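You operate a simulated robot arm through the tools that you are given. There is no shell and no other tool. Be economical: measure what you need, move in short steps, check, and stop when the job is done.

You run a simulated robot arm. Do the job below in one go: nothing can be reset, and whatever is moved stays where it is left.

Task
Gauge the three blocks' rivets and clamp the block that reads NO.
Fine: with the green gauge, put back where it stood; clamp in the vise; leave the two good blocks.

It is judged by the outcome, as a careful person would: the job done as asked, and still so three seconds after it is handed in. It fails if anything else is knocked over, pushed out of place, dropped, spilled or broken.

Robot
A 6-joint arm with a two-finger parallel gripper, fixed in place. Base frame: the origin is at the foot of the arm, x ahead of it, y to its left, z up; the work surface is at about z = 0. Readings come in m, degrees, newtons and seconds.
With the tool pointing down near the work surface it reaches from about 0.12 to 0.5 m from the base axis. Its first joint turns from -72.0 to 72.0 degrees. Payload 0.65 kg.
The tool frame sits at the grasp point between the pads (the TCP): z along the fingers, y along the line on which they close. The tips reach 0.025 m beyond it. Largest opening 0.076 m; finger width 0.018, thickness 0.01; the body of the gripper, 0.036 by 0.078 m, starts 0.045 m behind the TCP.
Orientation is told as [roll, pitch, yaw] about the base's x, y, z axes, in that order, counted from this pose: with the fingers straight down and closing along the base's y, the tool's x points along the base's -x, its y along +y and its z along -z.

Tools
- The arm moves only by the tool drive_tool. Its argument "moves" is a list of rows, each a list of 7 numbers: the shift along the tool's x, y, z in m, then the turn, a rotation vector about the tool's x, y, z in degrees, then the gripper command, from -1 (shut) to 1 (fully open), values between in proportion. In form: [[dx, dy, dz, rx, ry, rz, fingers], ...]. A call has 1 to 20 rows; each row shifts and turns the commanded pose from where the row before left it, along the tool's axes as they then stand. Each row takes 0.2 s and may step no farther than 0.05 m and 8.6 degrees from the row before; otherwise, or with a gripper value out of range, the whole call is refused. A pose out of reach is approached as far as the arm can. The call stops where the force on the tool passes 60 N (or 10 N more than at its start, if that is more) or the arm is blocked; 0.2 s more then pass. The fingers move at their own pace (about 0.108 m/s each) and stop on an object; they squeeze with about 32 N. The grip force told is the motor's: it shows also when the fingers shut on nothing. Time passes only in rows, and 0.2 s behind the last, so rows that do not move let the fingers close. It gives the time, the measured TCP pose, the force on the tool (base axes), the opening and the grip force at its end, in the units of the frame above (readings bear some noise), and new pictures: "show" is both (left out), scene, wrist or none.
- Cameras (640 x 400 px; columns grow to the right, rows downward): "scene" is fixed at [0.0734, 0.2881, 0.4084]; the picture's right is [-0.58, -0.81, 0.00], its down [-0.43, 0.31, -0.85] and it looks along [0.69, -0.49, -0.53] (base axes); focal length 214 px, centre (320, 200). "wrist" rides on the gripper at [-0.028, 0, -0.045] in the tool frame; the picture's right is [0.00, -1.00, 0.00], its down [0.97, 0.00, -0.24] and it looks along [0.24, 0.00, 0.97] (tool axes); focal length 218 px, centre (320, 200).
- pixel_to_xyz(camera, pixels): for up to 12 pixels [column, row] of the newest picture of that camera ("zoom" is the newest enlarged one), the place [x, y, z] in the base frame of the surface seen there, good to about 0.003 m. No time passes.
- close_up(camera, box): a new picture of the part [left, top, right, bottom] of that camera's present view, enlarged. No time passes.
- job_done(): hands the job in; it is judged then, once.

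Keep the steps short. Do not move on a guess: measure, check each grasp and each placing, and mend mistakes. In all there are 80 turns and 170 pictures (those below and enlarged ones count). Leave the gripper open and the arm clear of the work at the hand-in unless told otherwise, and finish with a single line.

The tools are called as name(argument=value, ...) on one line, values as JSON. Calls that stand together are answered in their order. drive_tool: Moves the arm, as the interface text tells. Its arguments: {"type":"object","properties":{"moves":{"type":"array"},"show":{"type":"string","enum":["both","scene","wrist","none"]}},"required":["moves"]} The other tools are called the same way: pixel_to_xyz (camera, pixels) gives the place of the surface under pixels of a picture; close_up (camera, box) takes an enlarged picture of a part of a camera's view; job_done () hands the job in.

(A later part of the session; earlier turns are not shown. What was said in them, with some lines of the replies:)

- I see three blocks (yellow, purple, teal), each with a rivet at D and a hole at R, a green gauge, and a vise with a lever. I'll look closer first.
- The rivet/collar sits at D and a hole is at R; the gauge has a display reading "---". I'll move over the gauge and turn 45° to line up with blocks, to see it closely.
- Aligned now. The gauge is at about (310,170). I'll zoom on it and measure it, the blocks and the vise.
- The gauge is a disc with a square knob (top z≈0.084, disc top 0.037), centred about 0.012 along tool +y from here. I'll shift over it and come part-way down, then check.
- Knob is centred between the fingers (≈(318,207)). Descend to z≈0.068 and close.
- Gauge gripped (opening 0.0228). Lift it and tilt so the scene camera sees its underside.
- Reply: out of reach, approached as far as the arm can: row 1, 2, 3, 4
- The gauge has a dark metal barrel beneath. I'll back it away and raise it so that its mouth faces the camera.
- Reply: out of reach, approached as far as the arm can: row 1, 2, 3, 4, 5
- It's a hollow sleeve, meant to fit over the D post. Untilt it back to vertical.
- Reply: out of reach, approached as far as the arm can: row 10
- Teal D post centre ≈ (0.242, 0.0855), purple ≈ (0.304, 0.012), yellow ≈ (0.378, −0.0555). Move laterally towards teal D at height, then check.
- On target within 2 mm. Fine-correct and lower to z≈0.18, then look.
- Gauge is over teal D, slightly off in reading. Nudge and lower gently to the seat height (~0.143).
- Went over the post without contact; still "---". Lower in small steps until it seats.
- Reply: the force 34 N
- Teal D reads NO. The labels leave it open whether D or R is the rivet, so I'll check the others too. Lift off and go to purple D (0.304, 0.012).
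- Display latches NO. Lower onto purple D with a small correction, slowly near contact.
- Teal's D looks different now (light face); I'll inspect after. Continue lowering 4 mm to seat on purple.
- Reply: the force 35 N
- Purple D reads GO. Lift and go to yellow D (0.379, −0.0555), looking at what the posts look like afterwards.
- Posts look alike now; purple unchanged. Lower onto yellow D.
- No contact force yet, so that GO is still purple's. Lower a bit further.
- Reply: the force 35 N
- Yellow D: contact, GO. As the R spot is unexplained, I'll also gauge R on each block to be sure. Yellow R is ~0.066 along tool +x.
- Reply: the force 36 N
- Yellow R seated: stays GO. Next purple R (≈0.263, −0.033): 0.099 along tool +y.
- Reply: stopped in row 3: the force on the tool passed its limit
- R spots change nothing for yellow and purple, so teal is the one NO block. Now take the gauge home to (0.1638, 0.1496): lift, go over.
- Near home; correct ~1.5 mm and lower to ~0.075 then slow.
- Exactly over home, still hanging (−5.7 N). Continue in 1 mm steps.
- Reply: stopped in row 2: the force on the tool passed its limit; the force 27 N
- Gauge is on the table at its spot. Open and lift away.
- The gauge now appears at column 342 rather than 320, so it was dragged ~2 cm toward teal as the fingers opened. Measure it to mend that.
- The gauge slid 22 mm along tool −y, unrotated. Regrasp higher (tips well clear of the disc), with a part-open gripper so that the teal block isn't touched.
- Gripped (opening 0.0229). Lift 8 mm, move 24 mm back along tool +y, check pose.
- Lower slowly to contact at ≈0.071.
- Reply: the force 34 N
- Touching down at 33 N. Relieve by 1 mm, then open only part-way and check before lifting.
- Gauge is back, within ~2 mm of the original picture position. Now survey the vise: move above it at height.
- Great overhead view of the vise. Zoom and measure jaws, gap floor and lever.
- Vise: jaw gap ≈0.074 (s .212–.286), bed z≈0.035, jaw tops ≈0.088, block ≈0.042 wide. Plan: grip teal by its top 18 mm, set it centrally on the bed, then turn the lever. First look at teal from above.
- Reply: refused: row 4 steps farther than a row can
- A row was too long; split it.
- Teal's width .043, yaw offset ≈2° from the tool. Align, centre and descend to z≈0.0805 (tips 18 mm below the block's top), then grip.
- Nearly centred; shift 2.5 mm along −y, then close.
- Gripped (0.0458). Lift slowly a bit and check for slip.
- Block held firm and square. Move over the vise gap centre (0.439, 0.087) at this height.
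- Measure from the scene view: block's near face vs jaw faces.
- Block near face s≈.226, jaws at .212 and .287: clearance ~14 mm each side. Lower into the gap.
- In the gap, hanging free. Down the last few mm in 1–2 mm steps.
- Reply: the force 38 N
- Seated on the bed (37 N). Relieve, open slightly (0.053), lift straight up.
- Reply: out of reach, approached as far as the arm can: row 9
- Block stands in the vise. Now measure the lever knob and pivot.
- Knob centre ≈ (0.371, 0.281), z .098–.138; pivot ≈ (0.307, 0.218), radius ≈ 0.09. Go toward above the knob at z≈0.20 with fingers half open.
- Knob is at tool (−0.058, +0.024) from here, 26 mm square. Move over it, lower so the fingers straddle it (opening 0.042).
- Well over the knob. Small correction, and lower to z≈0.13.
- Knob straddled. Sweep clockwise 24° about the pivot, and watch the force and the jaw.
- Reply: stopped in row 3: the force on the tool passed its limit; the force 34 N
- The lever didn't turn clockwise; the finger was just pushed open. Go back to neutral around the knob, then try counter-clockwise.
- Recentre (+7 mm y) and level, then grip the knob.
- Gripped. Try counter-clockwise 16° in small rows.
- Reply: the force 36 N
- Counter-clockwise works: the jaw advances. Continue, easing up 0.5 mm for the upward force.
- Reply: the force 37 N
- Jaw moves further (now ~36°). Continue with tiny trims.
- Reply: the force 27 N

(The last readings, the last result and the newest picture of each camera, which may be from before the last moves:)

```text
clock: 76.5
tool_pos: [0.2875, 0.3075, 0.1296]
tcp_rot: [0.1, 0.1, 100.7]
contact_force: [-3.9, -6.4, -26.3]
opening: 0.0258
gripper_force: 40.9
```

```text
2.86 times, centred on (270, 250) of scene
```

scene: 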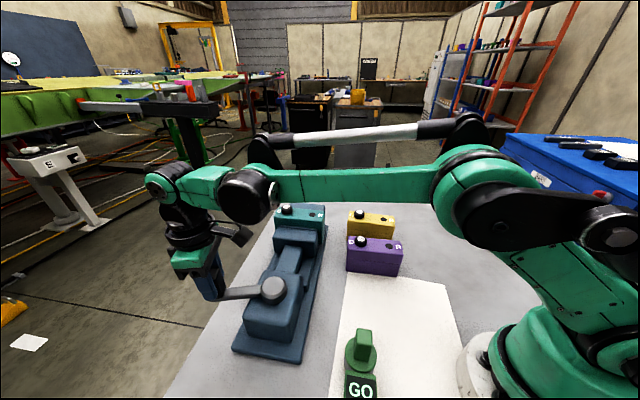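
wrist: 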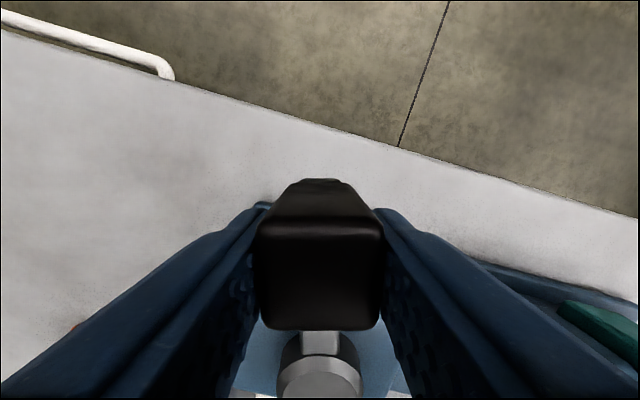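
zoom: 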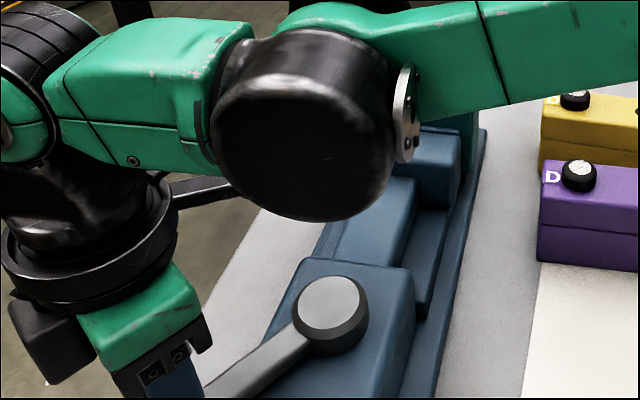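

~56° turned. Continue.

drive_tool(moves=[[0.0002, 0.0063, 0.0003, 0, 0, -4, -1], [0.0002, 0.0063, 0, 0, 0, -4, -1], [0.0002, 0.0063, 0, 0, 0, -4, -1], [0.0002, 0.0063, 0, 0, 0, -4, -1], [0, 0, 0, 0, 0, 0, -1]], show="none")

close_up(camera="scene", box=[190, 180, 350, 320])

```text
clock: 77.7
tool_pos: [0.2639, 0.2992, 0.1298]
tcp_rot: [-0.1, 0.0, 116.6]
contact_force: [7.3, -5.4, 19.1]
opening: 0.0258
gripper_force: 41.7
```

```text
2.86 times, centred on (270, 250) of scene
```

zoom: 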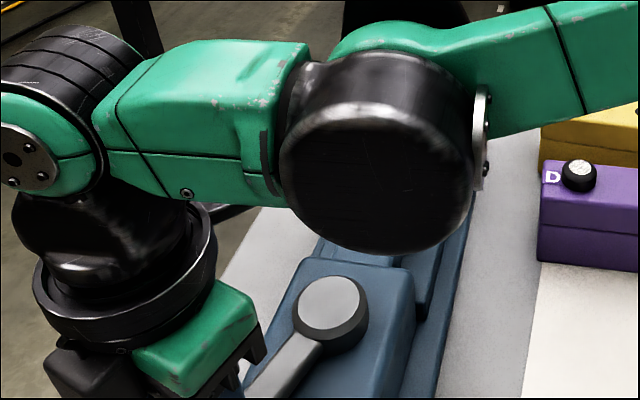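

~72°. No notable resistance; continue in small chunks.

drive_tool(moves=[[0.0002, 0.0063, 0, 0, 0, -4, -1], [0.0002, 0.0063, 0, 0, 0, -4, -1], [0.0002, 0.0063, 0, 0, 0, -4, -1], [0.0002, 0.0063, 0, 0, 0, -4, -1], [0, 0, 0, 0, 0, 0, -1]], show="both")

```text
clock: 78.5
tool_pos: [0.2529, 0.2926, 0.1289]
tcp_rot: [-1.0, 0.0, 127.8]
contact_force: [15.4, 14.0, -4.2]
opening: 0.0268
gripper_force: 41.9
stopped in row 4: the force on the tool passed its limit (the readings are from after the stop); the commanded pose is now the measured one
```

scene: 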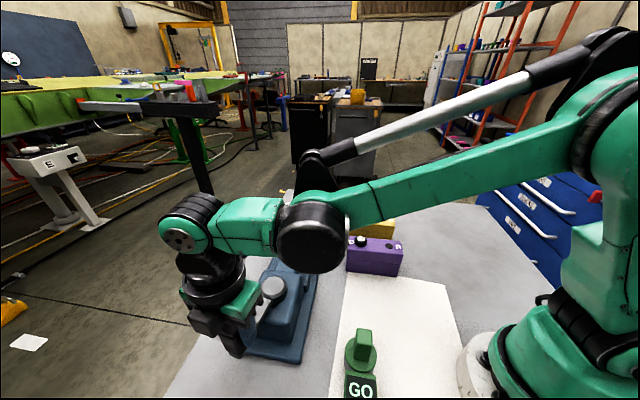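
wrist: 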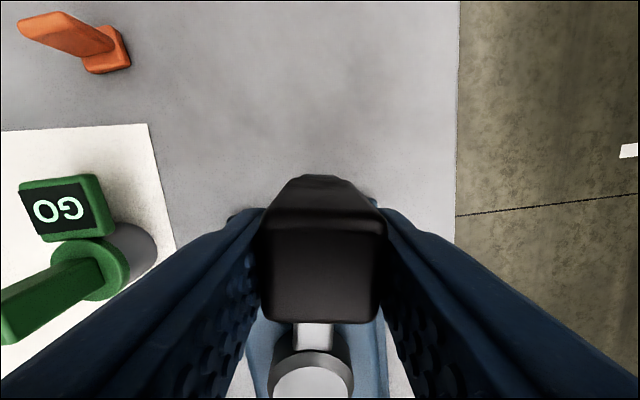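

At ~80° resistance rose sharply—probably the jaw meets the block. One more small push to make it firm.

drive_tool(moves=[[0, 0.004, 0, 1, 0, -2.5, -1], [0, 0.003, 0, 0, 0, -2, -1], [0, 0, 0, 0, 0, 0, -1]], show="none")

```text
clock: 79.0
tool_pos: [0.2528, 0.291, 0.1296]
tcp_rot: [-2.8, 0.1, 129.9]
contact_force: [13.9, 13.1, -3.4]
opening: 0.0284
gripper_force: 42.6
stopped in row 2: the force on the tool passed its limit (the readings are from after the stop); the commanded pose is now the measured one
```

Lever is at a hard stop. Release the knob and rise clear.

drive_tool(moves=[[0, 0, 0, 0, 0, 0, 0.4], [0, 0, 0, 0, 0, 0, 0.4], [0, -0.002, 0, -2.5, 0, 0, 0.4], [0, 0, -0.03, 0, 0, 0, 0.4], [0, 0, -0.04, 0, 0, 0, 0.4], [0, 0, -0.04, 0, 0, 0, 1], [0, 0, 0, 0, 0, 0, 1]])

```text
clock: 80.6
tool_pos: [0.2534, 0.2934, 0.2393]
tcp_rot: [-0.2, 0.1, 130.1]
contact_force: [0.5, -0.7, 0.9]
opening: 0.0759
gripper_force: 0.1
```

scene: 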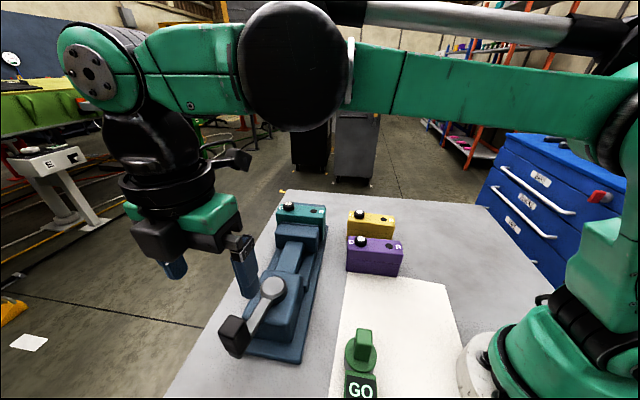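
wrist: 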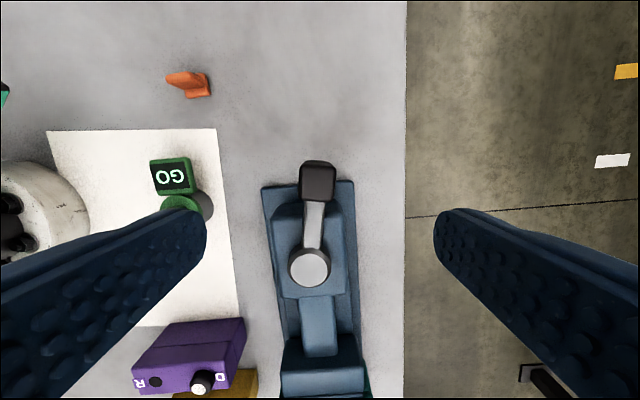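

Released; lever stayed. Inspect the clamp closely.

close_up(camera="scene", box=[250, 185, 370, 275])

drive_tool(moves=[[0, 0, 0, 0, 0, 8, 1], [0, 0, 0, 0, 0, 8, 1], [0, 0, 0, 0, 0, 8, 1], [0, 0, 0, 0, 0, 8, 1], [0, 0, 0, 0, 0, 8, 1], [0, 0, -0.02, 0, 0, 8, 1], [0, 0, -0.02, 0, 0, 8, 1], [0, 0, -0.02, 0, 0, 8, 1], [0, 0, 0, 0, 0, 8, 1], [0, 0, 0, 0, 0, 8, 1], [0, 0, 0, 0, 0, 5, 1], [-0.01, -0.04, 0, 0, 0, 0, 1], [-0.01, -0.04, 0, 0, 0, 0, 1], [-0.01, -0.04, 0, 0, 0, 0, 1], [0, 0, 0, 0, 0, 0, 1]])

```text
4.44 times, centred on (310, 230) of scene
```

zoom: 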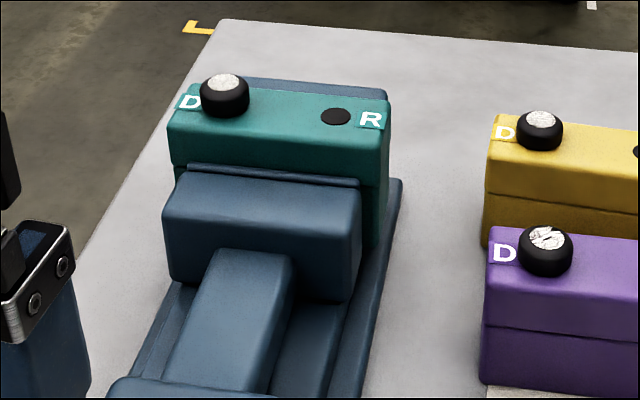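

```text
clock: 83.8
tool_pos: [0.3423, 0.2271, 0.2911]
tcp_rot: [0.0, -0.2, 45.1]
contact_force: [0.1, -0.1, -0.2]
opening: 0.076
gripper_force: 0.1
out of reach, approached as far as the arm can: row 13, 14
```

scene: 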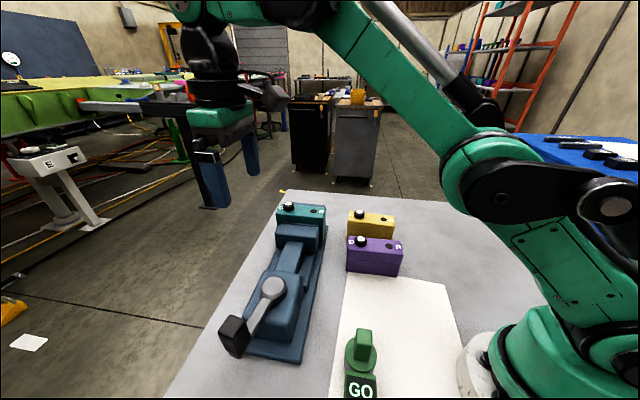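
wrist: 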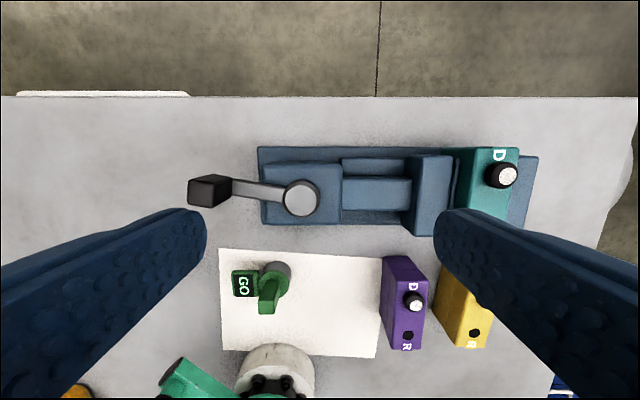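

Move to look straight down on the jaws to verify no gaps.

drive_tool(moves=[[0.02, -0.04, 0, 0, 0, 0, 1], [0.02, -0.04, 0, 0, 0, 0, 1], [0, -0.04, 0, 0, 0, 0, 1], [0, -0.02, 0, 0, 0, 0, 1], [0, 0, 0, 0, 0, 0, 1]], show="wrist")

close_up(camera="wrist", box=[200, 60, 440, 220])

```text
clock: 85.0
tool_pos: [0.4038, 0.096, 0.2838]
tcp_rot: [-0.1, -0.2, 45.1]
contact_force: [-0.2, 0.6, 0.3]
opening: 0.0761
gripper_force: 0.1
out of reach, approached as far as the arm can: row 3, 4
```

wrist: 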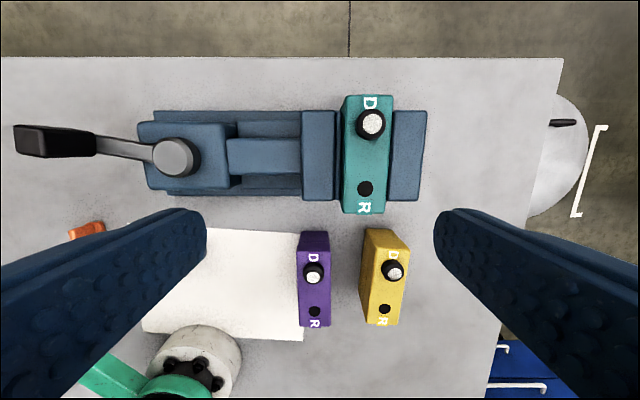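

```text
2.50 times, centred on (320, 140) of wrist
```

zoom: 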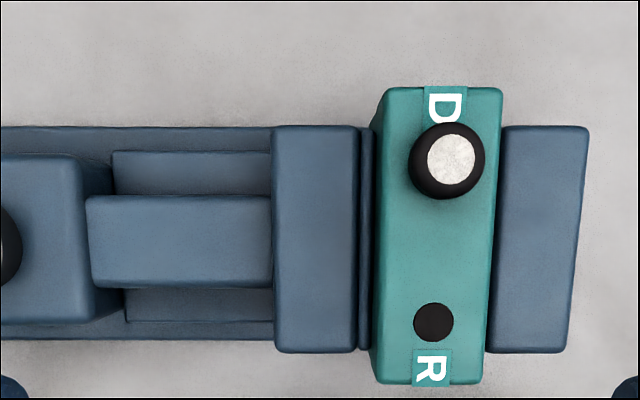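

The teal block is held flush between both jaws. The gauge is back on its spot, purple and yellow are untouched, and the gripper is open and clear, so I'm handing in.

job_done()

```text
The job is handed in.
```

Teal read NO and is clamped in the vise; purple and yellow read GO and were left in place; the gauge is back within about 2 mm of where it stood, after slipping about 2 cm on first release and being reset.
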